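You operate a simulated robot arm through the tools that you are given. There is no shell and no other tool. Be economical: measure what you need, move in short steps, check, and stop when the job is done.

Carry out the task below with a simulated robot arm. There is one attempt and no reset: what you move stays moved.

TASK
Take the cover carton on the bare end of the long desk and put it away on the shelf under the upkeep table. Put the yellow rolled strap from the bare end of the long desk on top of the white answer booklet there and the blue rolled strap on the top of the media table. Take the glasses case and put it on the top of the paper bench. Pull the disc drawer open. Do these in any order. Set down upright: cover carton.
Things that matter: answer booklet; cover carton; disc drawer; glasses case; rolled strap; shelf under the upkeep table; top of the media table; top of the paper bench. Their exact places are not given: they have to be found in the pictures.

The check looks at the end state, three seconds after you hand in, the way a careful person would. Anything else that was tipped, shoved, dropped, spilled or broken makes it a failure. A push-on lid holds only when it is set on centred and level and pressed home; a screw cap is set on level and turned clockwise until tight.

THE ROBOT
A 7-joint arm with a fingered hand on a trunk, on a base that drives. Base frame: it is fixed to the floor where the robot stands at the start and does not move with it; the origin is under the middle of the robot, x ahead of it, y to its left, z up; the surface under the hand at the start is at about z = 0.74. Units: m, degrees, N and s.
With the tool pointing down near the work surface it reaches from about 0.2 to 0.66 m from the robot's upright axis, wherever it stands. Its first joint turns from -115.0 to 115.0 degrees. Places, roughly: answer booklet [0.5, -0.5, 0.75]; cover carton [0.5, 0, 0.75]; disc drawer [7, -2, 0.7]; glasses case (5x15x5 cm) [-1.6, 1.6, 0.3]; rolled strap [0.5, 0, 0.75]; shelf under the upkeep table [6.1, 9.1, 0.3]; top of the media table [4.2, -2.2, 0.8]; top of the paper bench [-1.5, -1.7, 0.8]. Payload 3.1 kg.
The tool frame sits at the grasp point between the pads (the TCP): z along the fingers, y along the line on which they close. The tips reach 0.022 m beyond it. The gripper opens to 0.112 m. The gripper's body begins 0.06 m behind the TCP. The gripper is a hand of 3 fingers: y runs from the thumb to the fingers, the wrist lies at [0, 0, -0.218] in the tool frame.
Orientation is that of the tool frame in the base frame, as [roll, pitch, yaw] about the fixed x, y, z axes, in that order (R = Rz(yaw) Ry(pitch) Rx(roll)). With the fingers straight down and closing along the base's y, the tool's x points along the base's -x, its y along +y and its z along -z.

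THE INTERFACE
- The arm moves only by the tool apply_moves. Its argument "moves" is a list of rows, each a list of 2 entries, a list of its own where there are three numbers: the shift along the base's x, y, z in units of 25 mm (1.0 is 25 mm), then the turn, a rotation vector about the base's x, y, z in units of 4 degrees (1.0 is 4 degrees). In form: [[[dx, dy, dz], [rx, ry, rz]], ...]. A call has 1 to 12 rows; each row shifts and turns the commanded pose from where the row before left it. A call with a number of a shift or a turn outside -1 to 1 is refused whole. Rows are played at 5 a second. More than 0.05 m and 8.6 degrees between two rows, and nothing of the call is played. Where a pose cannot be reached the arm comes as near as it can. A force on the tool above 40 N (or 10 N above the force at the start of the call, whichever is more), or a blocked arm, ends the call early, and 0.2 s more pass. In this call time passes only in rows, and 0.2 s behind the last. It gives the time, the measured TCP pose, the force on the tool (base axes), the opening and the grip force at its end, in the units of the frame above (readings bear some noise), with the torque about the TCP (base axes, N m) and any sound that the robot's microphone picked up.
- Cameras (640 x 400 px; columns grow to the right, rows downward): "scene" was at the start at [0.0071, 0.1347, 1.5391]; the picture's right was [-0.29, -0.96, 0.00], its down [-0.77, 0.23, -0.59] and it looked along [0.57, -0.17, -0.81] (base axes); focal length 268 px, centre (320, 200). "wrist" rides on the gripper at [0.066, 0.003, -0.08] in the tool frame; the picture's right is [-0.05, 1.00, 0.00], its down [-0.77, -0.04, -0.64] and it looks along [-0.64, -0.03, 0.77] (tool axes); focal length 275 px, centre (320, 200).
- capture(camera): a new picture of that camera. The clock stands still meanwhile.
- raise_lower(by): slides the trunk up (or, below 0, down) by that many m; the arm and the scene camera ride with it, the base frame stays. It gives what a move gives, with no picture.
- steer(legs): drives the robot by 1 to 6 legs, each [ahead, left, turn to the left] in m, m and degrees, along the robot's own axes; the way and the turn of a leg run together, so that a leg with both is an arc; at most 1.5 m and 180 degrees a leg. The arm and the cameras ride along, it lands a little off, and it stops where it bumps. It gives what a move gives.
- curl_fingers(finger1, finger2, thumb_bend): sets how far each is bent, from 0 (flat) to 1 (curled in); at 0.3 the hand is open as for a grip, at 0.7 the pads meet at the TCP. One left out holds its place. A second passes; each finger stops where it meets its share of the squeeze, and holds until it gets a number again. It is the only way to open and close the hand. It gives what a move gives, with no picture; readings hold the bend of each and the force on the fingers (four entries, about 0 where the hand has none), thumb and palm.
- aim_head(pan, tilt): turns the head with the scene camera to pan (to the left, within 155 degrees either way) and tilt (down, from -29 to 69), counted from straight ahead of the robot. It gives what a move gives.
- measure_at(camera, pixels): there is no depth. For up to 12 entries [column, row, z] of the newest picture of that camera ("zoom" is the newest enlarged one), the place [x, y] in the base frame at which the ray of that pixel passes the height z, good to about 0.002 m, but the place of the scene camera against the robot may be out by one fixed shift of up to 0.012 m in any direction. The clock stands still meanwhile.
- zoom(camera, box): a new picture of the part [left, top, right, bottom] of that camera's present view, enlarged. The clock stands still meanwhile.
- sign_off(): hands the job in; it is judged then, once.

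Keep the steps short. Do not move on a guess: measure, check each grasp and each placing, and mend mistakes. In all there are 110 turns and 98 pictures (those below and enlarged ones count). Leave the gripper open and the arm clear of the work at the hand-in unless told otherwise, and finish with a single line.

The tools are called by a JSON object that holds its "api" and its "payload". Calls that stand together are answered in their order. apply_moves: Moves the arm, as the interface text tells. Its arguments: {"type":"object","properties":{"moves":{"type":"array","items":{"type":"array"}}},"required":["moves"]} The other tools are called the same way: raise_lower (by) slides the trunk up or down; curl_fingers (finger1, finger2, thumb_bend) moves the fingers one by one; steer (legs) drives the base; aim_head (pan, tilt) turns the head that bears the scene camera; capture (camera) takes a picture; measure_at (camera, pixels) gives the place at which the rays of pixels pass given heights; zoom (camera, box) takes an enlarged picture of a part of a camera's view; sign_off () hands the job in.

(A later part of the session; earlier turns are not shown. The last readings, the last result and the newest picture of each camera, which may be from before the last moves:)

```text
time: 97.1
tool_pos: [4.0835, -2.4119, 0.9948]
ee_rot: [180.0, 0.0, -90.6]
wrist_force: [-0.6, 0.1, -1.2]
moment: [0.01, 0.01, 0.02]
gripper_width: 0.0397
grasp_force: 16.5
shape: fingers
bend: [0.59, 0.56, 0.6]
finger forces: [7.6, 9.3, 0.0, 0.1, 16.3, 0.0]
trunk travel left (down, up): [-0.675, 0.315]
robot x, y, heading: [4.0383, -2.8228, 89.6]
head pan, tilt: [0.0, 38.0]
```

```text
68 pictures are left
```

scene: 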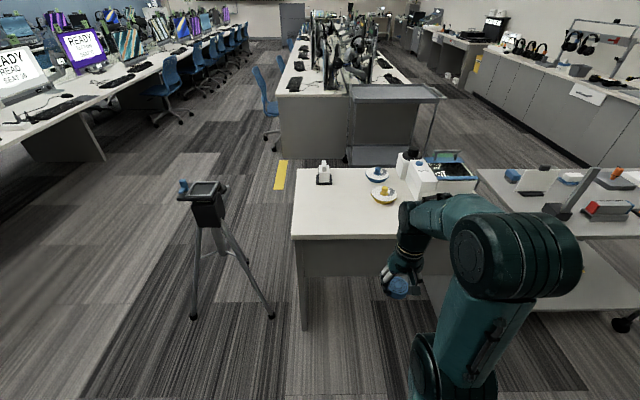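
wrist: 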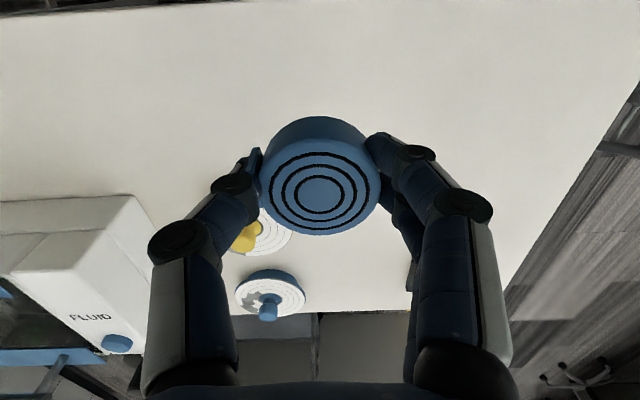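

Shift over the clear left-front area and descend to z≈0.83.

{"api": "apply_moves", "payload": {"moves": [[[-1, 1, 0], [0, 0, 0]], [[-1, 1, 0], [0, 0, 0]], [[-1, 1, 0], [0, 0, 0]], [[-1, 1, 0], [0, 0, 0]], [[-0.8, 0.4, -1], [0, 0, 0]], [[0, 0, -1], [0, 0, 0]], [[0, 0, -1], [0, 0, 0]], [[0, 0, -1], [0, 0, 0]], [[0, 0, -1], [0, 0, 0]], [[0, 0, -1], [0, 0, 0]]]}}

{"api": "capture", "payload": {"camera": "wrist"}}

{"api": "zoom", "payload": {"camera": "scene", "box": [120, 200, 480, 400]}}

```text
time: 99.3
tool_pos: [3.9636, -2.3007, 0.8467]
ee_rot: [179.9, -0.1, -90.8]
wrist_force: [0.0, 0.9, -1.1]
moment: [0.0, -0.01, 0.04]
gripper_width: 0.0397
grasp_force: 16.5
shape: fingers
bend: [0.59, 0.56, 0.6]
finger forces: [7.7, 9.3, 0.0, 0.0, 16.3, 0.1]
trunk travel left (down, up): [-0.675, 0.315]
robot x, y, heading: [4.0391, -2.8212, 89.3]
head pan, tilt: [0.0, 38.0]
```

```text
67 pictures are left
```

wrist: 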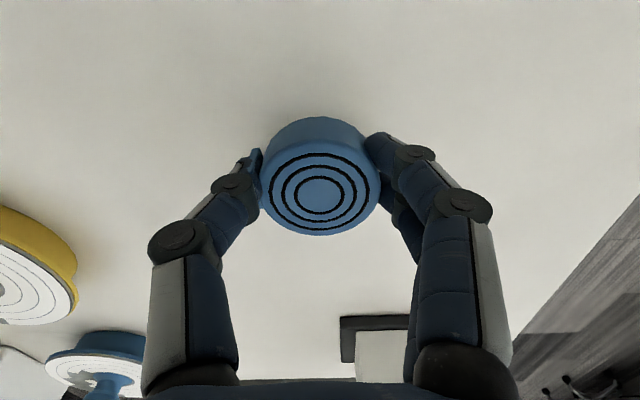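

```text
1.78 times, centred on (300, 300) of scene
```

zoom: 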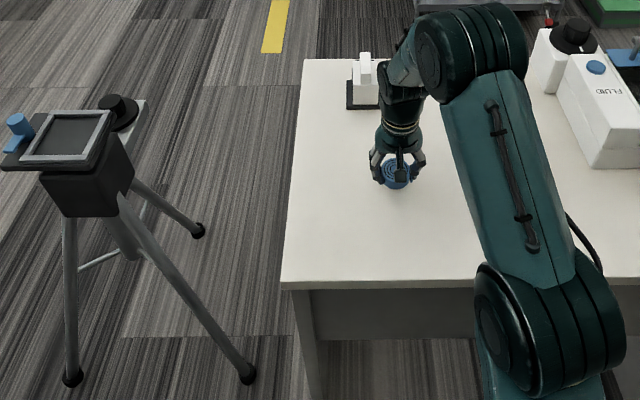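

{"api": "apply_moves", "payload": {"moves": [[[0, -0.8, -0.6], [0, 0, 0]], [[0, 0, -0.6], [0, 0, 0]], [[0, 0, -0.4], [0, 0, 0]]]}}

{"api": "apply_moves", "payload": {"moves": [[[0, 0, -0.2], [0, 0, 0]], [[0, 0, -0.1], [0, 0, 0]]]}}

{"api": "capture", "payload": {"camera": "wrist"}}

```text
time: 99.9
tool_pos: [3.9622, -2.3202, 0.8263]
ee_rot: [179.7, 0.5, -90.8]
wrist_force: [-0.4, -6.4, 30.7]
moment: [-0.11, 0.16, 0.03]
gripper_width: 0.039
grasp_force: 23.7
shape: fingers
bend: [0.63, 0.61, 0.62]
finger forces: [11.7, 16.1, 0.1, 0.0, 19.7, 0.0]
trunk travel left (down, up): [-0.675, 0.315]
robot x, y, heading: [4.0401, -2.8217, 89.4]
head pan, tilt: [0.0, 38.0]
stopped in row 2: the force on the tool passed its limit at 59 N (the readings are from after the stop); the commanded pose is now the measured one
```

```text
time: 100.2
tool_pos: [3.9619, -2.3198, 0.8271]
ee_rot: [179.7, 0.9, -90.6]
wrist_force: [1.3, -8.0, 32.3]
moment: [-0.15, -0.04, 0.03]
gripper_width: 0.0394
grasp_force: 25.3
shape: fingers
bend: [0.63, 0.61, 0.62]
finger forces: [13.2, 14.4, 0.0, 0.1, 22.8, 0.0]
trunk travel left (down, up): [-0.675, 0.315]
robot x, y, heading: [4.0401, -2.8196, 89.3]
head pan, tilt: [0.0, 38.0]
stopped in row 1: the force on the tool passed its limit at 46 N (the readings are from after the stop); the commanded pose is now the measured one
```

```text
65 pictures are left
```

wrist: 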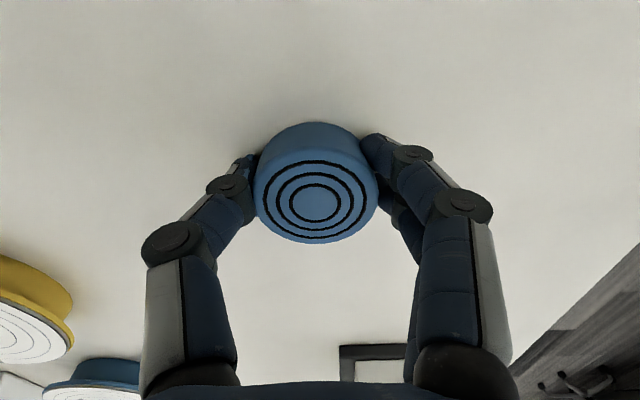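

Table top is at about 0.80, strap in contact. Ease up 5 mm, open, lift and back out.

{"api": "apply_moves", "payload": {"moves": [[[0, 0, 0.15], [0, 0, 0]]]}}

{"api": "curl_fingers", "payload": {"finger1": 0.3, "finger2": 0.3, "thumb_bend": 0.3}}

{"api": "apply_moves", "payload": {"moves": [[[0, 0, 1], [0, 0, 0]], [[0, 0, 1], [0, 0, 0]], [[0, 0, 1], [0, 0, 0]], [[0, 0, 1], [0, 0, 0]], [[0, -1, 1], [0, 0, 0]], [[0, -1, 1], [0, 0, 0]], [[1, -1, 0], [0, 0, 0]], [[1, -1, 0], [0, 0, 0]], [[1, -1, 0], [0, 0, 0]]]}}

{"api": "capture", "payload": {"camera": "wrist"}}

```text
time: 100.6
tool_pos: [3.9612, -2.3185, 0.8266]
ee_rot: [179.8, 0.6, -90.7]
wrist_force: [0.3, -4.7, 9.9]
moment: [-0.05, -0.04, 0.01]
gripper_width: 0.0394
grasp_force: 18.0
shape: fingers
bend: [0.62, 0.61, 0.62]
finger forces: [8.7, 9.4, 0.1, 0.0, 17.4, 0.0]
trunk travel left (down, up): [-0.675, 0.315]
robot x, y, heading: [4.042, -2.8246, 89.0]
head pan, tilt: [0.0, 38.0]
```

```text
time: 101.6
tool_pos: [3.9619, -2.3177, 0.8265]
ee_rot: [179.8, 0.7, -90.7]
wrist_force: [0.1, 0.0, 0.1]
moment: [0.03, -0.02, -0.02]
gripper_width: 0.1111
grasp_force: 0.2
shape: fingers
bend: [0.3, 0.3, 0.3]
finger forces: [0.1, 0.0, 0.0, 0.0, 0.0, 0.0]
trunk travel left (down, up): [-0.675, 0.315]
robot x, y, heading: [4.038, -2.824, 89.3]
head pan, tilt: [0.0, 38.0]
```

```text
time: 103.6
tool_pos: [4.0385, -2.4421, 0.9748]
ee_rot: [179.7, 0.8, -90.8]
wrist_force: [-0.1, -0.2, 0.0]
moment: [0.01, 0.01, 0.0]
gripper_width: 0.1113
grasp_force: 0.0
shape: fingers
bend: [0.3, 0.3, 0.3]
finger forces: [0.0, 0.0, 0.0, 0.1, 0.0, 0.0]
trunk travel left (down, up): [-0.675, 0.315]
robot x, y, heading: [4.0439, -2.8223, 89.4]
head pan, tilt: [0.0, 38.0]
```

```text
64 pictures are left
```

wrist: 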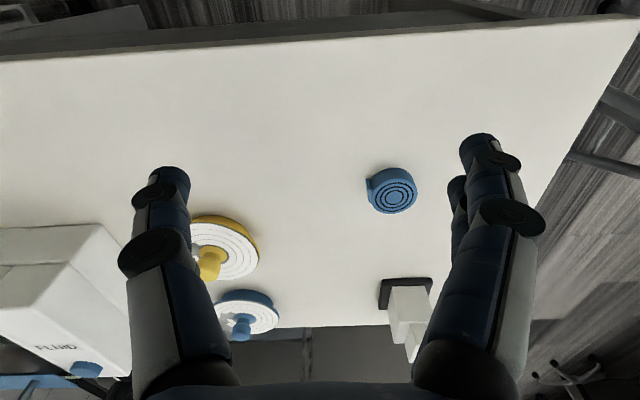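

Blue strap sits flat on the media table. Back off and turn to look toward the disc drawer.

{"api": "steer", "payload": {"legs": [[-0.4, 0, 0], [0, 0, -89]]}}

{"api": "aim_head", "payload": {"pan": 12, "tilt": 22}}

{"api": "capture", "payload": {"camera": "scene"}}

{"api": "zoom", "payload": {"camera": "scene", "box": [100, 60, 420, 260]}}

```text
time: 109.9
tool_pos: [4.4166, -3.2085, 0.9754]
ee_rot: [179.7, 0.7, -179.7]
wrist_force: [0.3, 0.4, 0.2]
moment: [0.0, -0.01, 0.0]
gripper_width: 0.1112
grasp_force: 0.1
shape: fingers
bend: [0.3, 0.3, 0.3]
finger forces: [0.0, 0.0, 0.0, 0.0, 0.0, 0.0]
trunk travel left (down, up): [-0.675, 0.315]
robot x, y, heading: [4.0345, -3.2206, 0.2]
head pan, tilt: [0.0, 38.0]
```

```text
time: 110.7
tool_pos: [4.4167, -3.2088, 0.9746]
ee_rot: [179.7, 0.7, -179.7]
wrist_force: [0.2, 0.3, 0.0]
moment: [0.03, -0.01, 0.0]
gripper_width: 0.1113
grasp_force: 0.0
shape: fingers
bend: [0.3, 0.3, 0.3]
finger forces: [0.1, 0.1, 0.0, 0.1, 0.0, 0.0]
trunk travel left (down, up): [-0.675, 0.315]
robot x, y, heading: [4.0362, -3.2216, 0.2]
head pan, tilt: [12.0, 22.0]
```

```text
63 pictures are left
```

scene: 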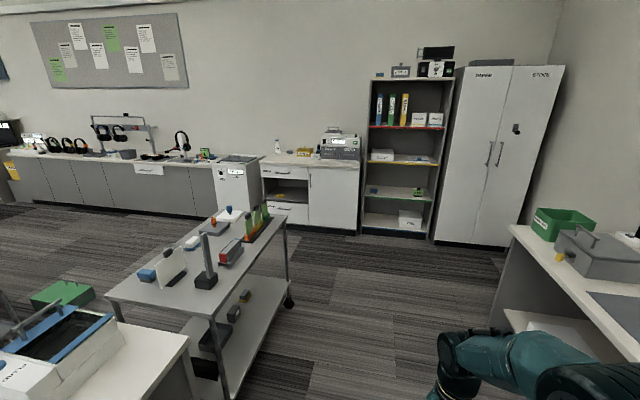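

```text
2.00 times, centred on (260, 160) of scene
```

zoom: 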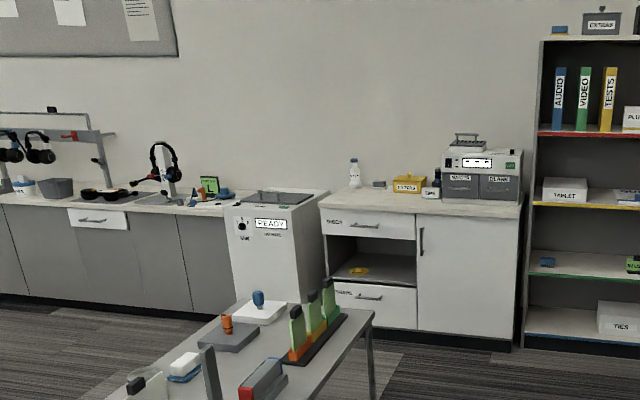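

{"api": "measure_at", "payload": {"camera": "scene", "pixels": [[284, 172, 0.7], [150, 168, 0.7], [308, 228, 0.05], [357, 232, 0.05], [288, 297, 0], [221, 400, 0], [287, 213, 0.78], [495, 232, 0.78], [360, 165, 0.8], [262, 163, 0.8]]}}

{"api": "zoom", "payload": {"camera": "scene", "box": [240, 130, 370, 240]}}

```text
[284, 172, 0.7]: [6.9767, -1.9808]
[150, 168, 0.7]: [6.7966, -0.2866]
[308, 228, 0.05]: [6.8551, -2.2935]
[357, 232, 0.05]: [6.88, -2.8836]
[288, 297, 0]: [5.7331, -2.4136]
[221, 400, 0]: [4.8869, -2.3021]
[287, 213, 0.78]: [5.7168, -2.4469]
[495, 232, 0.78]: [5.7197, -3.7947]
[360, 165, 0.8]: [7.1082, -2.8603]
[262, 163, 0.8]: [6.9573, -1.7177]
```

```text
3.64 times, centred on (305, 185) of scene
```

zoom: 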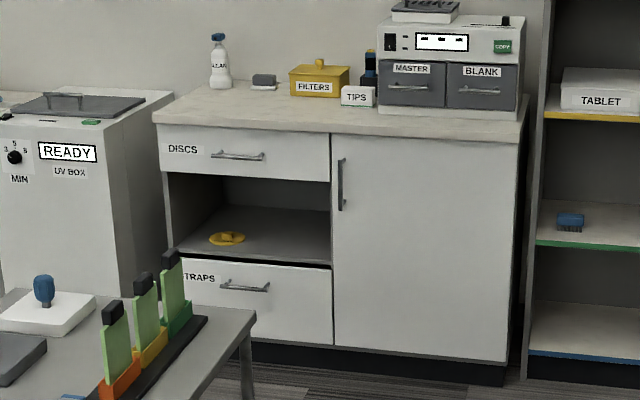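

The top drawer of the white cabinet is labelled DISCS, bar handle near (6.9,−2.0,0.7). I drive to stand right‑front of it so that the drawer can open beside the robot.

{"api": "steer", "payload": {"legs": [[1.3, 0, 0], [0.97, 0, 0], [0, 0.55, 0]]}}

{"api": "aim_head", "payload": {"pan": 40, "tilt": 40}}

{"api": "capture", "payload": {"camera": "scene"}}

```text
time: 124.7
tool_pos: [6.6942, -2.6555, 0.9736]
ee_rot: [179.8, 0.7, -179.6]
wrist_force: [-1.1, 0.5, -0.3]
moment: [-0.04, 0.02, -0.03]
gripper_width: 0.1112
grasp_force: 0.1
shape: fingers
bend: [0.3, 0.3, 0.3]
finger forces: [0.0, 0.0, 0.0, 0.0, 0.1, 0.1]
trunk travel left (down, up): [-0.675, 0.315]
robot x, y, heading: [6.3125, -2.6658, 0.5]
head pan, tilt: [12.0, 22.0]
```

```text
time: 125.6
tool_pos: [6.6943, -2.6567, 0.9741]
ee_rot: [179.8, 0.7, -179.6]
wrist_force: [0.3, -0.8, 0.5]
moment: [-0.02, -0.04, -0.01]
gripper_width: 0.1113
grasp_force: 0.0
shape: fingers
bend: [0.3, 0.3, 0.3]
finger forces: [0.0, 0.1, 0.0, 0.0, 0.1, 0.1]
trunk travel left (down, up): [-0.675, 0.315]
robot x, y, heading: [6.3148, -2.6669, 0.3]
head pan, tilt: [40.0, 40.0]
```

```text
60 pictures are left
```

scene: 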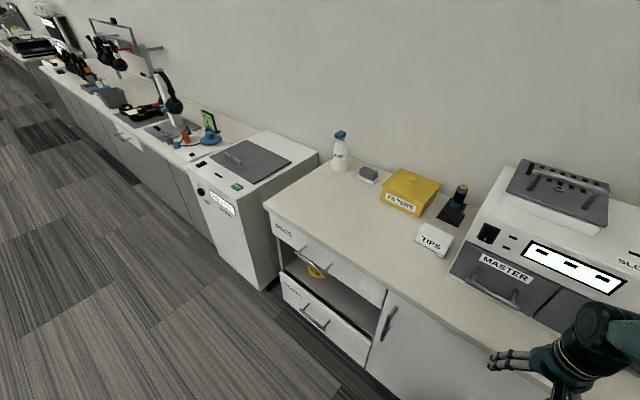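

{"api": "zoom", "payload": {"camera": "scene", "box": [250, 190, 410, 350]}}

{"api": "measure_at", "payload": {"camera": "scene", "pixels": [[265, 205, 0.8], [389, 290, 0.8], [549, 398, 0.8], [300, 248, 0.7], [331, 265, 0.7], [315, 257, 0.7], [315, 257, 0.72], [280, 275, 0.63], [383, 307, 0.63], [366, 366, 0.05]]}}

```text
2.50 times, centred on (330, 270) of scene
```

zoom: 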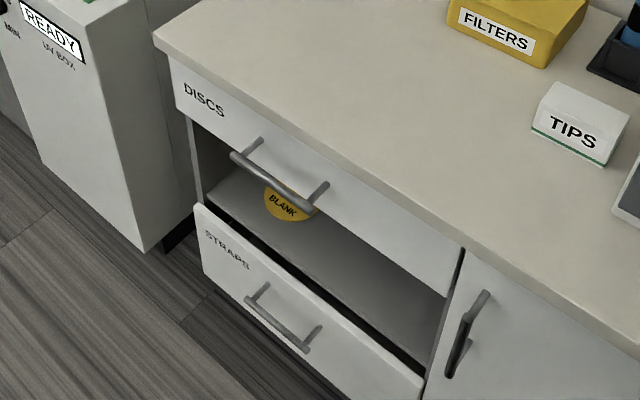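

```text
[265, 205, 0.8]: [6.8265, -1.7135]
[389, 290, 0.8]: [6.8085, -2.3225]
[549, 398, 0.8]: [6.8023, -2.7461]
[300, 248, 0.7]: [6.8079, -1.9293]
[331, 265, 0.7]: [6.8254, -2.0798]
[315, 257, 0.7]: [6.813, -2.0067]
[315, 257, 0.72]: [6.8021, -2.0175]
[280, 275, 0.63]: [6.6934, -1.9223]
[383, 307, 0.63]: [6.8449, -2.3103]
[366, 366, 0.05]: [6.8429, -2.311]
```

{"api": "measure_at", "payload": {"camera": "zoom", "pixels": [[272, 184, 0.7], [272, 184, 0.72], [272, 184, 0.68], [235, 155, 0.7], [312, 211, 0.7], [257, 140, 0.7], [325, 185, 0.7], [450, 298, 0.63], [455, 262, 0.77], [192, 122, 0.63]]}}

```text
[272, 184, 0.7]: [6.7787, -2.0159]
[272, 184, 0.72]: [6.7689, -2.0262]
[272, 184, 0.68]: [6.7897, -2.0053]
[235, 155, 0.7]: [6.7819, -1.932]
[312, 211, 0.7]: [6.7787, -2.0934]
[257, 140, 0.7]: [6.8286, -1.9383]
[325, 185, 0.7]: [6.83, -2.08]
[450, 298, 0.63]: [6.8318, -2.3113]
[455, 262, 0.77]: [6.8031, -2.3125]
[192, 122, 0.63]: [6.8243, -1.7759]
```

The DISCS handle bar is at x≈6.779, y −1.93…−2.09, z≈0.70. I swing the hand left and turn it to point at the cabinet with the fingers closing vertically, staying in front of the cabinet.

{"api": "apply_moves", "payload": {"moves": [[[-0.4, 1, 0], [0, 0, 0]], [[-0.4, 1, 0], [0, 0, 0]], [[-0.2, 1, 0], [0, 0, 0]], [[0, 1, 0], [1, -1, -1]], [[0, 1, 0], [1, -1, -1]], [[0, 1, 0], [1, -1, -1]], [[0, 1, 0], [1, -1, -1]], [[0, 1, 0], [1, -1, -1]], [[0, 1, 0], [1, -1, -1]], [[0, 1, 0], [1, -1, -1]], [[0, 1, 0], [1, -1, -1]], [[0, 1, 0], [1, -1, -1]]]}}

{"api": "apply_moves", "payload": {"moves": [[[0, 1, 0], [1, -1, -1]], [[0, 1, 0], [1, -1, -1]], [[0, 1, -0.5], [1, -1, -1]], [[0, 1, -0.5], [1, -1, -1]], [[0, 1, -1], [1, -1, -1]], [[0, 1, -1], [1, -1, -1]], [[0, 1, -1], [1, -1, -1]], [[0, 1, -1], [1, -1, -1]], [[0, 0.5, -1], [0.32, -0.32, -0.32]], [[0, 0, -1], [0, 0, 1]], [[0, 0, -1], [0, 0, 1]], [[0, 0, -1], [0, 0, 1]]]}}

{"api": "capture", "payload": {"camera": "scene"}}

```text
time: 128.2
tool_pos: [6.6696, -2.3553, 0.9748]
ee_rot: [132.5, 20.2, 132.7]
wrist_force: [-1.0, 0.2, -0.5]
moment: [0.01, -0.02, 0.04]
gripper_width: 0.1111
grasp_force: 0.1
shape: fingers
bend: [0.3, 0.3, 0.3]
finger forces: [0.0, 0.1, 0.1, 0.0, 0.0, 0.1]
trunk travel left (down, up): [-0.675, 0.315]
robot x, y, heading: [6.3126, -2.6695, 0.4]
head pan, tilt: [40.0, 40.0]
```

```text
time: 130.8
tool_pos: [6.6663, -2.1649, 0.7626]
ee_rot: [89.8, 0.4, 101.4]
wrist_force: [1.2, 0.4, -0.9]
moment: [0.02, -0.03, 0.03]
gripper_width: 0.1115
grasp_force: 0.0
shape: fingers
bend: [0.3, 0.3, 0.3]
finger forces: [0.0, 0.1, 0.0, 0.1, 0.0, 0.0]
out of reach, approached as far as the arm can: row 9, 11, 12
trunk travel left (down, up): [-0.675, 0.315]
robot x, y, heading: [6.3149, -2.6677, 0.3]
head pan, tilt: [40.0, 40.0]
```

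```text
58 pictures are left
```

scene: 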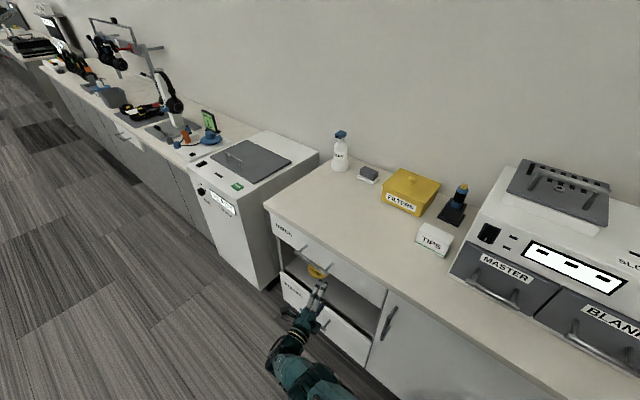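

Pointing right but near the reach limit. Lower the trunk 0.15 and raise the hand relative to it.

{"api": "raise_lower", "payload": {"by": -0.15}}

{"api": "apply_moves", "payload": {"moves": [[[0, 0, 1], [0, 0, 0]], [[0, 0.5, 1], [0, 0, 0]], [[0, 0.5, 1], [0, 0, 0]], [[0, 1, 0.5], [0, 0, 1]], [[0, 1, 0], [0, 0, 1]], [[0, 0.8, 0], [0, 0, 1]]]}}

{"api": "zoom", "payload": {"camera": "scene", "box": [250, 190, 410, 350]}}

{"api": "capture", "payload": {"camera": "wrist"}}

```text
time: 132.6
tool_pos: [6.667, -2.1661, 0.6138]
ee_rot: [89.8, 0.4, 101.3]
wrist_force: [0.6, 0.1, 0.2]
moment: [-0.01, 0.0, -0.01]
gripper_width: 0.1114
grasp_force: 0.0
shape: fingers
bend: [0.3, 0.3, 0.3]
finger forces: [0.1, 0.1, 0.0, 0.1, 0.0, 0.0]
trunk travel left (down, up): [-0.525, 0.465]
robot x, y, heading: [6.3156, -2.6662, 0.2]
head pan, tilt: [40.0, 40.0]
```

```text
time: 134.0
tool_pos: [6.6671, -2.0717, 0.6997]
ee_rot: [89.8, 0.5, 113.5]
wrist_force: [-0.1, -0.2, 0.1]
moment: [0.0, 0.0, 0.03]
gripper_width: 0.1114
grasp_force: 0.0
shape: fingers
bend: [0.3, 0.3, 0.3]
finger forces: [0.0, 0.0, 0.1, 0.0, 0.0, 0.1]
trunk travel left (down, up): [-0.525, 0.465]
robot x, y, heading: [6.3132, -2.6651, 0.5]
head pan, tilt: [40.0, 40.0]
```

```text
2.50 times, centred on (330, 270) of scene
```

zoom: 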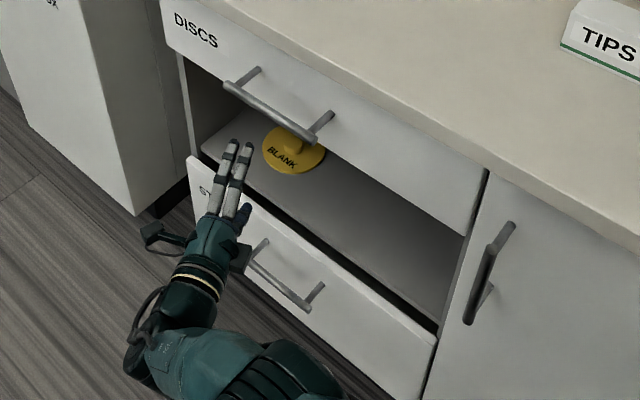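

```text
56 pictures are left
```

wrist: 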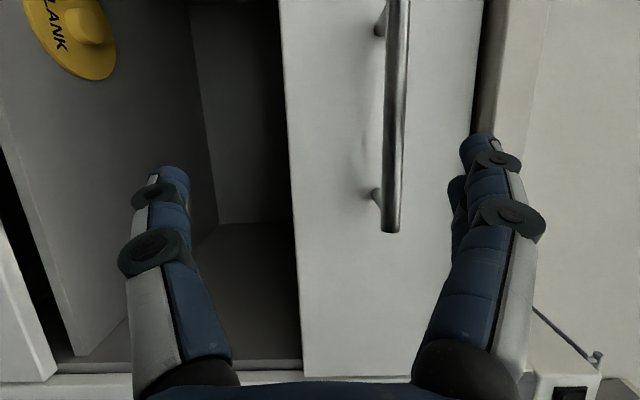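

{"api": "measure_at", "payload": {"camera": "wrist", "pixels": [[396, 110, 0.71], [396, 110, 0.72], [396, 110, 0.73], [396, 110, 0.74], [391, 225, 0.72], [391, 225, 0.74], [401, 5, 0.72], [401, 5, 0.74], [298, 200, 0.68], [298, 200, 0.67], [479, 110, 0.76], [479, 110, 0.78]]}}

```text
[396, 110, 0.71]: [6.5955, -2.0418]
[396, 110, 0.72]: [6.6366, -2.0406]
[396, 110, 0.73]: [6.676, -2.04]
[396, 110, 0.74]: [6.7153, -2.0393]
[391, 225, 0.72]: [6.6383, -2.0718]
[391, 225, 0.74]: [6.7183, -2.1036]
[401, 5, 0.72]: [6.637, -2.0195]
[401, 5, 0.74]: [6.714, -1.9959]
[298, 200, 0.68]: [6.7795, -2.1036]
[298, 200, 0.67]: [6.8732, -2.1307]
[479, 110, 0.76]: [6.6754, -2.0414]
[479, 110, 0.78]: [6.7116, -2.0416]
```

By triangulation the bar is at about (6.754, −2.04, 0.75). Raise 50 mm, then check.

{"api": "apply_moves", "payload": {"moves": [[[0, 0, 1], [0, 0, 0]], [[0, 0, 1], [0, 0, 0]], [[0.8, 0.3, 0], [0, 0, 0]]]}}

{"api": "capture", "payload": {"camera": "wrist"}}

```text
time: 134.8
tool_pos: [6.6852, -2.0635, 0.7491]
ee_rot: [89.8, 0.4, 113.3]
wrist_force: [0.6, -0.2, 0.3]
moment: [0.01, 0.01, -0.02]
gripper_width: 0.1115
grasp_force: 0.1
shape: fingers
bend: [0.3, 0.3, 0.3]
finger forces: [0.0, 0.0, 0.0, 0.0, 0.1, 0.0]
trunk travel left (down, up): [-0.525, 0.465]
robot x, y, heading: [6.3149, -2.6709, 0.3]
head pan, tilt: [40.0, 40.0]
```

```text
55 pictures are left
```

wrist: 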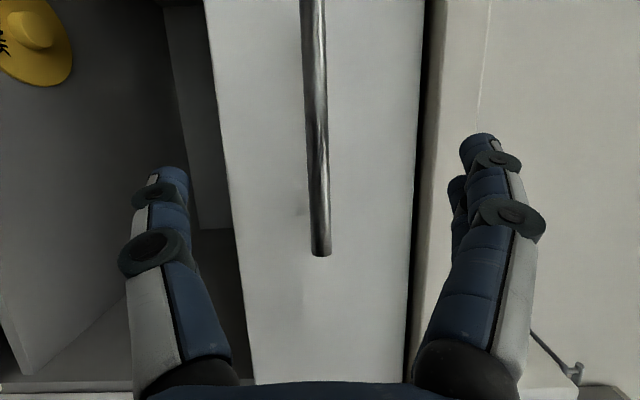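

Bar centred between the fingers. Advance 67 mm and close.

{"api": "apply_moves", "payload": {"moves": [[[0.9, 0.3, 0], [0, 0, 0]], [[0.9, 0.3, 0], [0, 0, 0]], [[0.9, 0.3, 0], [0, 0, 0]]]}}

{"api": "curl_fingers", "payload": {"finger1": 0.75, "finger2": 0.75, "thumb_bend": 0.75}}

{"api": "capture", "payload": {"camera": "wrist"}}

```text
time: 135.6
tool_pos: [6.744, -2.0451, 0.7492]
ee_rot: [89.9, 0.4, 113.4]
wrist_force: [0.7, 0.3, 0.6]
moment: [0.01, -0.02, -0.03]
gripper_width: 0.1118
grasp_force: 0.1
shape: fingers
bend: [0.3, 0.3, 0.3]
finger forces: [0.0, 0.0, 0.1, 0.0, 0.0, 0.0]
out of reach, approached as far as the arm can: row 3
trunk travel left (down, up): [-0.525, 0.465]
robot x, y, heading: [6.313, -2.6665, 0.5]
head pan, tilt: [40.0, 40.0]
```

```text
time: 136.6
tool_pos: [6.7451, -2.0459, 0.7491]
ee_rot: [89.8, 0.4, 113.4]
wrist_force: [3.9, 3.7, -0.6]
moment: [-0.02, 0.04, 0.01]
gripper_width: 0.0093
grasp_force: 10.0
shape: fingers
bend: [0.72, 0.72, 0.68]
finger forces: [5.7, 4.5, 0.0, 0.1, 9.3, 0.0]
trunk travel left (down, up): [-0.525, 0.465]
robot x, y, heading: [6.3112, -2.6649, 0.6]
head pan, tilt: [40.0, 40.0]
```

```text
54 pictures are left
```

wrist: 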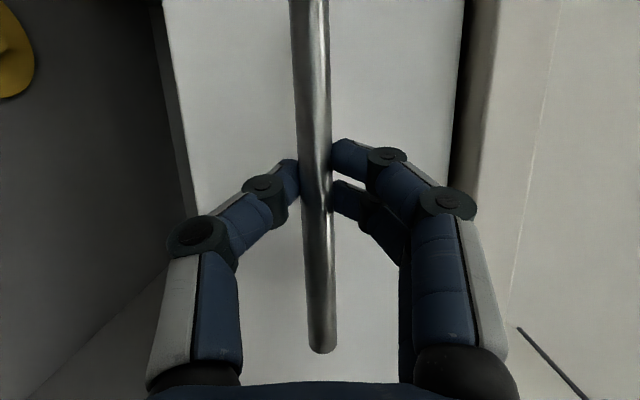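

Bar gripped. Tighten and pull along −x.

{"api": "curl_fingers", "payload": {"finger1": 1.0, "finger2": 1.0, "thumb_bend": 1.0}}

{"api": "apply_moves", "payload": {"moves": [[[-0.6, 0, 0], [0, 0, 0]], [[-0.6, 0, 0], [0, 0, 0]], [[-0.6, 0, 0], [0, 0, 0]], [[-0.6, 0, 0], [0, 0, 0]]]}}

{"api": "zoom", "payload": {"camera": "scene", "box": [230, 170, 430, 370]}}

```text
time: 137.6
tool_pos: [6.7423, -2.0461, 0.749]
ee_rot: [89.8, 0.4, 113.4]
wrist_force: [-0.9, 0.5, 0.0]
moment: [0.04, 0.01, 0.03]
gripper_width: 0.0052
grasp_force: 0.1
shape: fingers
bend: [0.78, 0.88, 0.91]
finger forces: [0.0, 0.0, 0.1, 0.0, 0.0, 0.1]
trunk travel left (down, up): [-0.525, 0.465]
robot x, y, heading: [6.3149, -2.6701, 0.4]
head pan, tilt: [40.0, 40.0]
```

```text
time: 138.6
tool_pos: [6.6828, -2.0463, 0.7507]
ee_rot: [89.9, 0.5, 113.3]
wrist_force: [0.1, -0.9, 0.4]
moment: [0.01, 0.03, 0.0]
gripper_width: 0.0057
grasp_force: 0.0
shape: fingers
bend: [0.78, 0.88, 0.91]
finger forces: [0.1, 0.0, 0.0, 0.1, 0.1, 0.0]
trunk travel left (down, up): [-0.525, 0.465]
robot x, y, heading: [6.3141, -2.666, 0.4]
head pan, tilt: [40.0, 40.0]
```

```text
2.00 times, centred on (330, 270) of scene
```

zoom: 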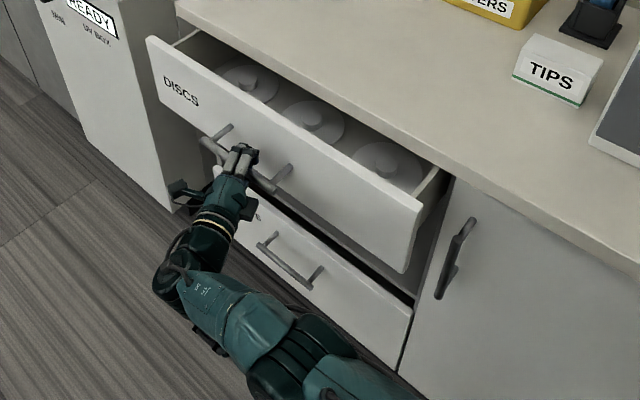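

The drawer came with the hand (fingers hooked round the bar). Keep pulling.

{"api": "apply_moves", "payload": {"moves": [[[-0.6, 0, 0], [0, 0, 0]], [[-0.6, 0, 0], [0, 0, 0]], [[-0.6, 0, 0], [0, 0, 0]], [[-0.6, 0, 0], [0, 0, 0]], [[-0.6, 0, 0], [0, 0, 0]], [[-0.6, 0, 0], [0, 0, 0]]]}}

{"api": "zoom", "payload": {"camera": "scene", "box": [190, 170, 430, 370]}}

```text
time: 140.0
tool_pos: [6.5928, -2.0468, 0.7524]
ee_rot: [89.7, 0.4, 113.4]
wrist_force: [-0.7, 0.1, 0.1]
moment: [0.02, 0.0, 0.0]
gripper_width: 0.006
grasp_force: 0.1
shape: fingers
bend: [0.78, 0.88, 0.91]
finger forces: [0.0, 0.0, 0.0, 0.1, 0.1, 0.1]
trunk travel left (down, up): [-0.525, 0.465]
robot x, y, heading: [6.3153, -2.6634, 0.5]
head pan, tilt: [40.0, 40.0]
```

```text
2.00 times, centred on (310, 270) of scene
```

zoom: 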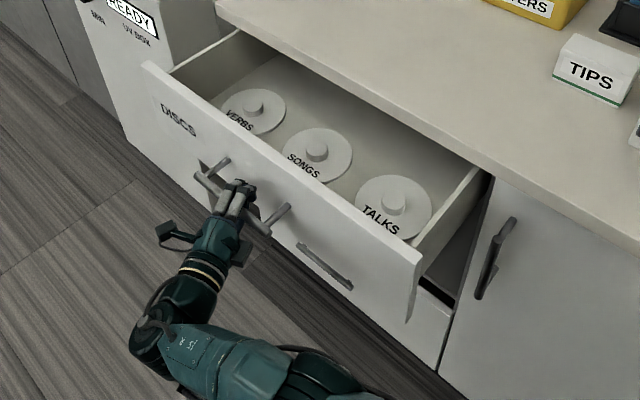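

{"api": "apply_moves", "payload": {"moves": [[[-0.6, 0, 0], [0, 0, 0]], [[-0.6, 0, 0], [0, 0, 0]], [[-0.6, 0, 0], [0, 0, 0]], [[-0.6, 0, 0], [0, 0, 0]], [[-0.6, 0, 0], [0, 0, 0]], [[-0.6, 0, 0], [0, 0, 0]]]}}

{"api": "zoom", "payload": {"camera": "scene", "box": [150, 170, 430, 390]}}

```text
time: 141.4
tool_pos: [6.5032, -2.0452, 0.7511]
ee_rot: [89.7, 0.4, 113.4]
wrist_force: [-0.5, -0.5, 0.2]
moment: [0.0, 0.05, -0.03]
gripper_width: 0.0061
grasp_force: 0.1
shape: fingers
bend: [0.78, 0.88, 0.91]
finger forces: [0.0, 0.0, 0.0, 0.0, 0.0, 0.0]
trunk travel left (down, up): [-0.525, 0.465]
robot x, y, heading: [6.3137, -2.6684, 0.6]
head pan, tilt: [40.0, 40.0]
```

```text
1.82 times, centred on (290, 280) of scene
```

zoom: 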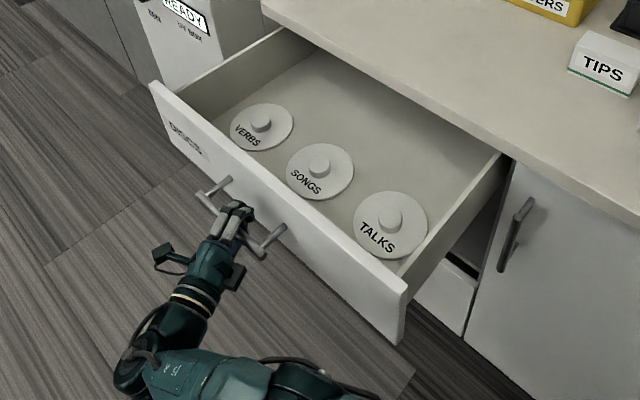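

Open about 0.24 m. One more gentle pull to find the stop.

{"api": "apply_moves", "payload": {"moves": [[[-0.6, 0, 0], [0, 0, 0]], [[-0.6, 0, 0], [0, 0, 0]], [[-0.4, 0, 0], [0, 0, 0]]]}}

{"api": "zoom", "payload": {"camera": "scene", "box": [110, 170, 430, 390]}}

{"api": "capture", "payload": {"camera": "wrist"}}

```text
time: 142.2
tool_pos: [6.4617, -2.0462, 0.749]
ee_rot: [89.8, 0.4, 113.4]
wrist_force: [0.3, -0.6, -1.4]
moment: [0.03, 0.01, 0.0]
gripper_width: 0.0062
grasp_force: 0.1
shape: fingers
bend: [0.78, 0.88, 0.91]
finger forces: [0.1, 0.0, 0.1, 0.0, 0.0, 0.0]
trunk travel left (down, up): [-0.525, 0.465]
robot x, y, heading: [6.3135, -2.6665, 0.5]
head pan, tilt: [40.0, 40.0]
```

```text
1.82 times, centred on (270, 280) of scene
```

zoom: 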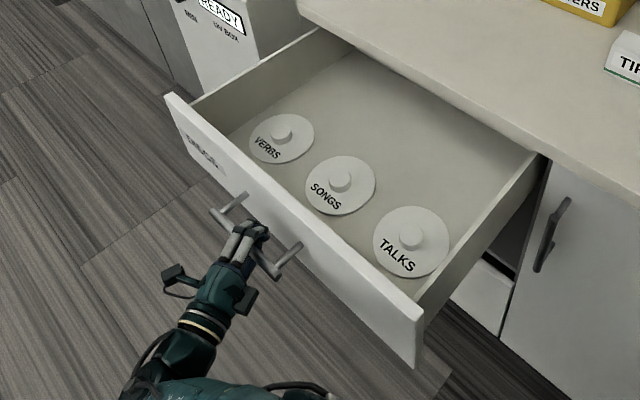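

```text
49 pictures are left
```

wrist: 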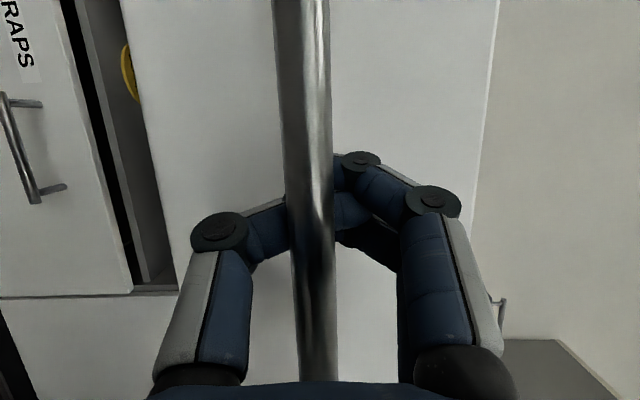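

Fully hooked; drawer open ~0.28 m. Open the fingers, and back away with the base.

{"api": "curl_fingers", "payload": {"finger1": 0.3, "finger2": 0.3, "thumb_bend": 0.3}}

{"api": "apply_moves", "payload": {"moves": [[[-0.9, -0.4, 0], [0, 0, 0]], [[-0.9, -0.4, 0], [0, 0, 0]], [[-0.9, -0.4, 0], [0, 0, 0]], [[-0.9, -0.4, 0], [0, 0, 0]], [[-0.5, -1, 0], [0, 0, 0]]]}}

{"api": "steer", "payload": {"legs": [[-0.1, -0.5, 0]]}}

{"api": "capture", "payload": {"camera": "scene"}}

```text
time: 143.2
tool_pos: [6.4635, -2.0479, 0.7509]
ee_rot: [89.8, 0.5, 113.3]
wrist_force: [0.1, -0.2, 0.2]
moment: [-0.03, -0.01, -0.01]
gripper_width: 0.111
grasp_force: 0.1
shape: fingers
bend: [0.3, 0.3, 0.3]
finger forces: [0.1, 0.0, 0.0, 0.0, 0.0, 0.0]
trunk travel left (down, up): [-0.525, 0.465]
robot x, y, heading: [6.3177, -2.669, 0.4]
head pan, tilt: [40.0, 40.0]
```

```text
time: 144.4
tool_pos: [6.3608, -2.1109, 0.7512]
ee_rot: [89.8, 0.3, 113.3]
wrist_force: [0.9, 0.0, 0.3]
moment: [-0.03, 0.02, 0.01]
gripper_width: 0.111
grasp_force: 0.0
shape: fingers
bend: [0.3, 0.3, 0.3]
finger forces: [0.0, 0.0, 0.0, 0.0, 0.0, 0.1]
trunk travel left (down, up): [-0.525, 0.465]
robot x, y, heading: [6.3121, -2.6691, 0.4]
head pan, tilt: [40.0, 40.0]
```

```text
time: 147.3
tool_pos: [6.2633, -2.6037, 0.7518]
ee_rot: [89.7, 0.4, 113.0]
wrist_force: [0.6, -1.2, -0.3]
moment: [0.01, 0.02, 0.0]
gripper_width: 0.1113
grasp_force: 0.1
shape: fingers
bend: [0.3, 0.3, 0.3]
finger forces: [0.0, 0.0, 0.1, 0.0, 0.0, 0.1]
trunk travel left (down, up): [-0.525, 0.465]
robot x, y, heading: [6.2158, -3.1601, 0.1]
head pan, tilt: [40.0, 40.0]
```

```text
48 pictures are left
```

scene: 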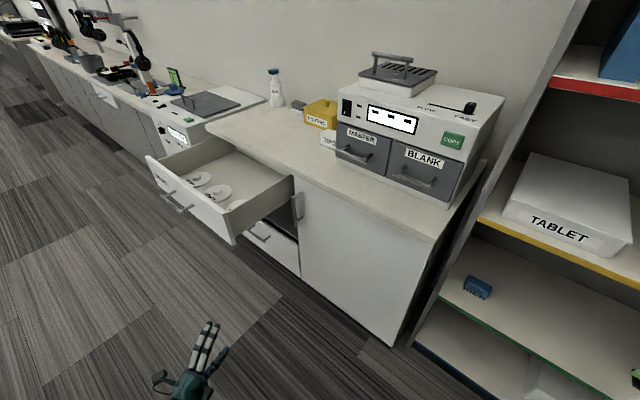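

The drawer stands clearly open and nothing else moved. Drive back from the cabinet and refold the arm to tool‑down with fingers closing along x (for the carton).

{"api": "steer", "payload": {"legs": [[-0.7, -0.06, 0]]}}

{"api": "raise_lower", "payload": {"by": 0.15}}

{"api": "apply_moves", "payload": {"moves": [[[1, -1, 0.3], [0, 0, -1]], [[1, -1, 0.3], [0, 0, -1]], [[1, -1, 0.3], [0, 0, -1]], [[1, -1, 0.3], [0, 0, -1]], [[1, -1, 0.3], [0, 0, -1]], [[1, -1, 0.3], [0, 0, -0.75]], [[1, -1, 0], [0, 1, 0]], [[1, -1, 0], [0, 1, 0]], [[1, -1, 0], [0, 1, 0]], [[1, -1, 0], [0, 1, 0]], [[0.5, -1, 0], [0, 1, 0]], [[0.5, -1, 0], [0, 1, 0]]]}}

{"api": "apply_moves", "payload": {"moves": [[[0.5, -1, 0], [0, 1, 0]], [[0.5, -1, 0], [0, 1, 0]], [[0.5, -1, 0], [0, 1, 0]], [[0.5, -1, 0], [0, 1, 0]], [[0, -1, 0], [0, 1, 0]], [[0, -1, 0], [0, 1, 0]], [[0, -1, 0], [0, 1, 0]], [[0, -1, 0], [0, 1, 0]], [[0, -1, 0], [0, 1, 0]], [[0, -1, 0], [0, 1, 0]], [[0, 0, 0], [0, 1, 0]], [[0, 0, 0], [0, 1, 0]]]}}

{"api": "apply_moves", "payload": {"moves": [[[0, 0, 0], [0, 1, 0]], [[0, 0, 0], [0, 1, 0]], [[0, 0, 0], [0, 1, 0]], [[0, 0, 0], [0, 1, 0]], [[0, 0, 0], [0, 0.5, 0]]]}}

```text
time: 151.1
tool_pos: [5.5696, -2.6668, 0.7506]
ee_rot: [89.7, 0.4, 113.4]
wrist_force: [0.1, 0.0, 1.2]
moment: [-0.03, 0.0, -0.04]
gripper_width: 0.1111
grasp_force: 0.1
shape: fingers
bend: [0.3, 0.3, 0.3]
finger forces: [0.0, 0.0, 0.0, 0.0, 0.0, 0.0]
trunk travel left (down, up): [-0.525, 0.465]
robot x, y, heading: [5.5266, -3.2252, 0.6]
head pan, tilt: [40.0, 40.0]
```

```text
time: 152.9
tool_pos: [5.5691, -2.6674, 0.9004]
ee_rot: [89.7, 0.4, 113.5]
wrist_force: [-0.1, -0.6, -0.3]
moment: [-0.04, -0.01, -0.03]
gripper_width: 0.1111
grasp_force: 0.0
shape: fingers
bend: [0.3, 0.3, 0.3]
finger forces: [0.1, 0.0, 0.1, 0.1, 0.0, 0.1]
trunk travel left (down, up): [-0.675, 0.315]
robot x, y, heading: [5.5223, -3.2222, 0.5]
head pan, tilt: [40.0, 40.0]
```

```text
time: 155.5
tool_pos: [5.843, -2.9677, 0.947]
ee_rot: [113.9, 0.1, 90.6]
wrist_force: [-0.8, -0.2, 0.3]
moment: [-0.02, 0.01, 0.02]
gripper_width: 0.1112
grasp_force: 0.0
shape: fingers
bend: [0.3, 0.3, 0.3]
finger forces: [0.0, 0.0, 0.1, 0.0, 0.0, 0.0]
trunk travel left (down, up): [-0.675, 0.315]
robot x, y, heading: [5.5223, -3.2231, 0.5]
head pan, tilt: [40.0, 40.0]
```

```text
time: 158.1
tool_pos: [5.8959, -3.2166, 0.9465]
ee_rot: [161.8, -0.4, 90.6]
wrist_force: [0.2, -0.5, 0.3]
moment: [0.03, 0.01, 0.0]
gripper_width: 0.1111
grasp_force: 0.1
shape: fingers
bend: [0.3, 0.3, 0.3]
finger forces: [0.0, 0.0, 0.0, 0.0, 0.0, 0.0]
trunk travel left (down, up): [-0.675, 0.315]
robot x, y, heading: [5.5236, -3.2278, 0.5]
head pan, tilt: [40.0, 40.0]
```

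```text
time: 159.3
tool_pos: [5.8948, -3.2161, 0.9462]
ee_rot: [179.7, -0.6, 90.3]
wrist_force: [-0.4, 0.9, -0.7]
moment: [-0.03, 0.01, 0.02]
gripper_width: 0.1114
grasp_force: 0.0
shape: fingers
bend: [0.3, 0.3, 0.3]
finger forces: [0.1, 0.0, 0.0, 0.0, 0.0, 0.0]
trunk travel left (down, up): [-0.675, 0.315]
robot x, y, heading: [5.527, -3.2258, 0.5]
head pan, tilt: [40.0, 40.0]
```

Arm is folded, tool down. Drive backwards along the passage to the first aisle and turn to face +y.

{"api": "steer", "payload": {"legs": [[-1.5, 0, 0], [-1.5, 0, 0], [-1.5, 0, 0], [-1.5, 0, 0], [0, 0, 89.5], [1.3, 0, 0]]}}

{"api": "aim_head", "payload": {"pan": 10, "tilt": 28}}

{"api": "capture", "payload": {"camera": "scene"}}

```text
time: 197.8
tool_pos: [-0.4458, -1.506, 0.9465]
ee_rot: [179.8, -0.5, 179.4]
wrist_force: [-0.2, 0.4, -0.7]
moment: [0.03, 0.0, -0.03]
gripper_width: 0.1113
grasp_force: 0.1
shape: fingers
bend: [0.3, 0.3, 0.3]
finger forces: [0.1, 0.0, 0.1, 0.0, 0.1, 0.0]
trunk travel left (down, up): [-0.675, 0.315]
robot x, y, heading: [-0.4468, -1.8779, 89.4]
head pan, tilt: [40.0, 40.0]
```

```text
time: 198.7
tool_pos: [-0.4452, -1.5061, 0.9451]
ee_rot: [179.8, -0.5, 179.4]
wrist_force: [0.7, -0.3, -1.0]
moment: [-0.04, -0.01, 0.0]
gripper_width: 0.1117
grasp_force: 0.2
shape: fingers
bend: [0.3, 0.3, 0.3]
finger forces: [0.1, 0.0, 0.0, 0.0, 0.0, 0.0]
trunk travel left (down, up): [-0.675, 0.315]
robot x, y, heading: [-0.4496, -1.8787, 89.5]
head pan, tilt: [10.0, 28.0]
```

```text
47 pictures are left
```

scene: 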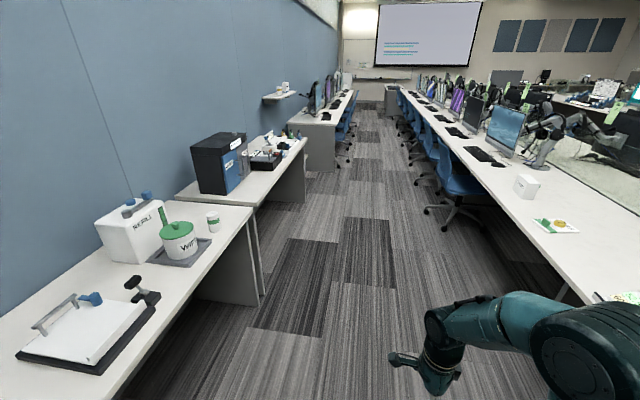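

{"api": "measure_at", "payload": {"camera": "scene", "pixels": [[425, 210, 0], [259, 305, 0], [305, 142, 0.74], [302, 203, 0], [250, 210, 0.74], [337, 170, 0], [170, 280, 0.75], [215, 250, 0.75], [155, 310, 0.75]]}}

{"api": "steer", "payload": {"legs": [[1.5, 0, 0], [1.4, 0.1, 0]]}}

{"api": "aim_head", "payload": {"pan": 55, "tilt": 40}}

{"api": "capture", "payload": {"camera": "scene"}}

```text
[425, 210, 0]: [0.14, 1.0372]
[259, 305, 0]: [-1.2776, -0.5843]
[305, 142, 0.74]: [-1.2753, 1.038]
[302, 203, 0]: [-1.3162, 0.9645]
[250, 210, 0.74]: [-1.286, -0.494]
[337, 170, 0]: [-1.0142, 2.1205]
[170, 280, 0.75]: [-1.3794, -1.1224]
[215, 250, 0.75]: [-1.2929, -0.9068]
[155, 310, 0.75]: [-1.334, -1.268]
```

```text
time: 212.7
tool_pos: [-0.4762, 1.3813, 0.946]
ee_rot: [179.9, -0.5, 177.4]
wrist_force: [-0.3, -0.2, -0.2]
moment: [0.0, 0.0, 0.01]
gripper_width: 0.1115
grasp_force: 0.1
shape: fingers
bend: [0.3, 0.3, 0.3]
finger forces: [0.0, 0.0, 0.0, 0.0, 0.0, 0.0]
trunk travel left (down, up): [-0.675, 0.315]
robot x, y, heading: [-0.4884, 1.0086, 87.5]
head pan, tilt: [10.0, 28.0]
```

```text
time: 213.8
tool_pos: [-0.4762, 1.38, 0.9469]
ee_rot: [179.8, -0.5, 177.3]
wrist_force: [0.0, -0.4, 0.5]
moment: [0.02, 0.06, -0.02]
gripper_width: 0.1114
grasp_force: 0.0
shape: fingers
bend: [0.3, 0.3, 0.3]
finger forces: [0.1, 0.1, 0.0, 0.0, 0.0, 0.0]
trunk travel left (down, up): [-0.675, 0.315]
robot x, y, heading: [-0.4881, 1.0111, 87.4]
head pan, tilt: [55.0, 40.0]
```

```text
46 pictures are left
```

scene: 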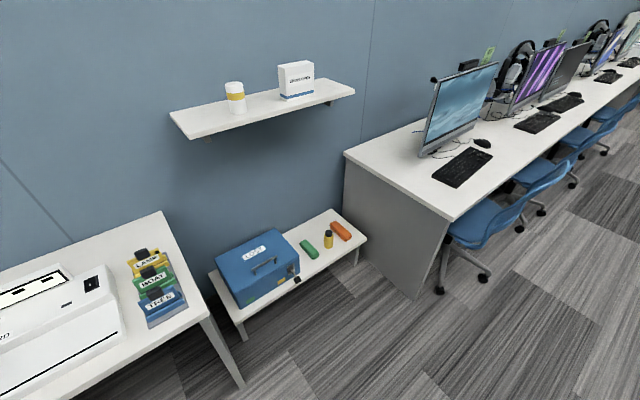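

{"api": "zoom", "payload": {"camera": "scene", "box": [200, 190, 400, 350]}}

{"api": "measure_at", "payload": {"camera": "scene", "pixels": [[341, 232, 0.3], [310, 249, 0.3], [328, 240, 0.3], [367, 241, 0.28], [240, 325, 0.28], [245, 340, 0], [358, 265, 0], [418, 298, 0], [452, 220, 0.74], [240, 387, 0], [332, 210, 0.28]]}}

```text
2.50 times, centred on (300, 270) of scene
```

zoom: 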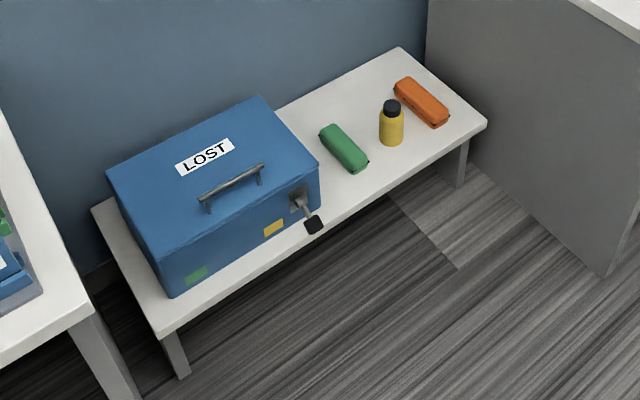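

```text
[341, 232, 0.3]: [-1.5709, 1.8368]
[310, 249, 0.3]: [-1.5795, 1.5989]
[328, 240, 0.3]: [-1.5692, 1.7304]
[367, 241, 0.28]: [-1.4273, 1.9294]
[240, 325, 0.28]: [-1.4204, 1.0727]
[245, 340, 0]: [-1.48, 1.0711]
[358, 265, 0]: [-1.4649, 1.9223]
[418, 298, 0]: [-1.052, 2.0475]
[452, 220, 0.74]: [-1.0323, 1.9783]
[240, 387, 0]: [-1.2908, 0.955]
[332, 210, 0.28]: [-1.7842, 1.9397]
```

Two similar cases (green and orange) are on the shelf. I need a closer look before choosing: turn to face the shelf and lower.

{"api": "steer", "payload": {"legs": [[0.6, 0, 0], [0, 0, 92], [0.25, 0, 0]]}}

{"api": "aim_head", "payload": {"pan": 5, "tilt": 50}}

{"api": "capture", "payload": {"camera": "scene"}}

{"api": "zoom", "payload": {"camera": "scene", "box": [200, 90, 400, 250]}}

```text
time: 222.5
tool_pos: [-1.0849, 1.6027, 0.9467]
ee_rot: [179.8, -0.5, -90.4]
wrist_force: [-0.1, 0.3, 0.6]
moment: [0.02, -0.02, 0.0]
gripper_width: 0.1114
grasp_force: 0.1
shape: fingers
bend: [0.3, 0.3, 0.3]
finger forces: [0.0, 0.0, 0.0, 0.1, 0.0, 0.0]
trunk travel left (down, up): [-0.675, 0.315]
robot x, y, heading: [-0.7145, 1.6065, 179.8]
head pan, tilt: [55.0, 40.0]
```

```text
time: 223.7
tool_pos: [-1.0845, 1.6035, 0.9461]
ee_rot: [179.8, -0.6, -90.2]
wrist_force: [-0.6, -0.1, 0.1]
moment: [0.0, 0.02, 0.03]
gripper_width: 0.1112
grasp_force: 0.2
shape: fingers
bend: [0.3, 0.3, 0.3]
finger forces: [0.1, 0.1, 0.0, 0.1, 0.0, 0.0]
trunk travel left (down, up): [-0.675, 0.315]
robot x, y, heading: [-0.7116, 1.604, 180.1]
head pan, tilt: [5.0, 50.0]
```

```text
44 pictures are left
```

scene: 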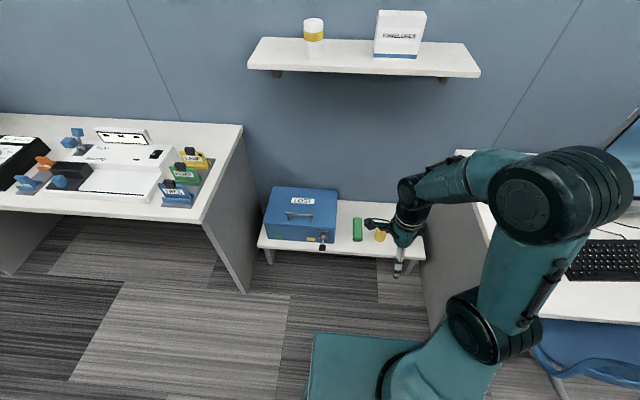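

```text
2.50 times, centred on (300, 170) of scene
```

zoom: 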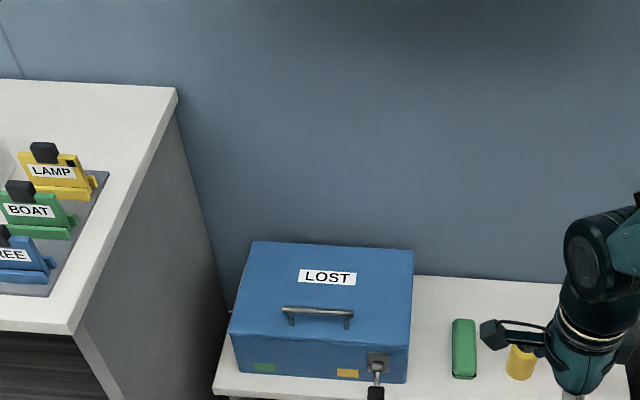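

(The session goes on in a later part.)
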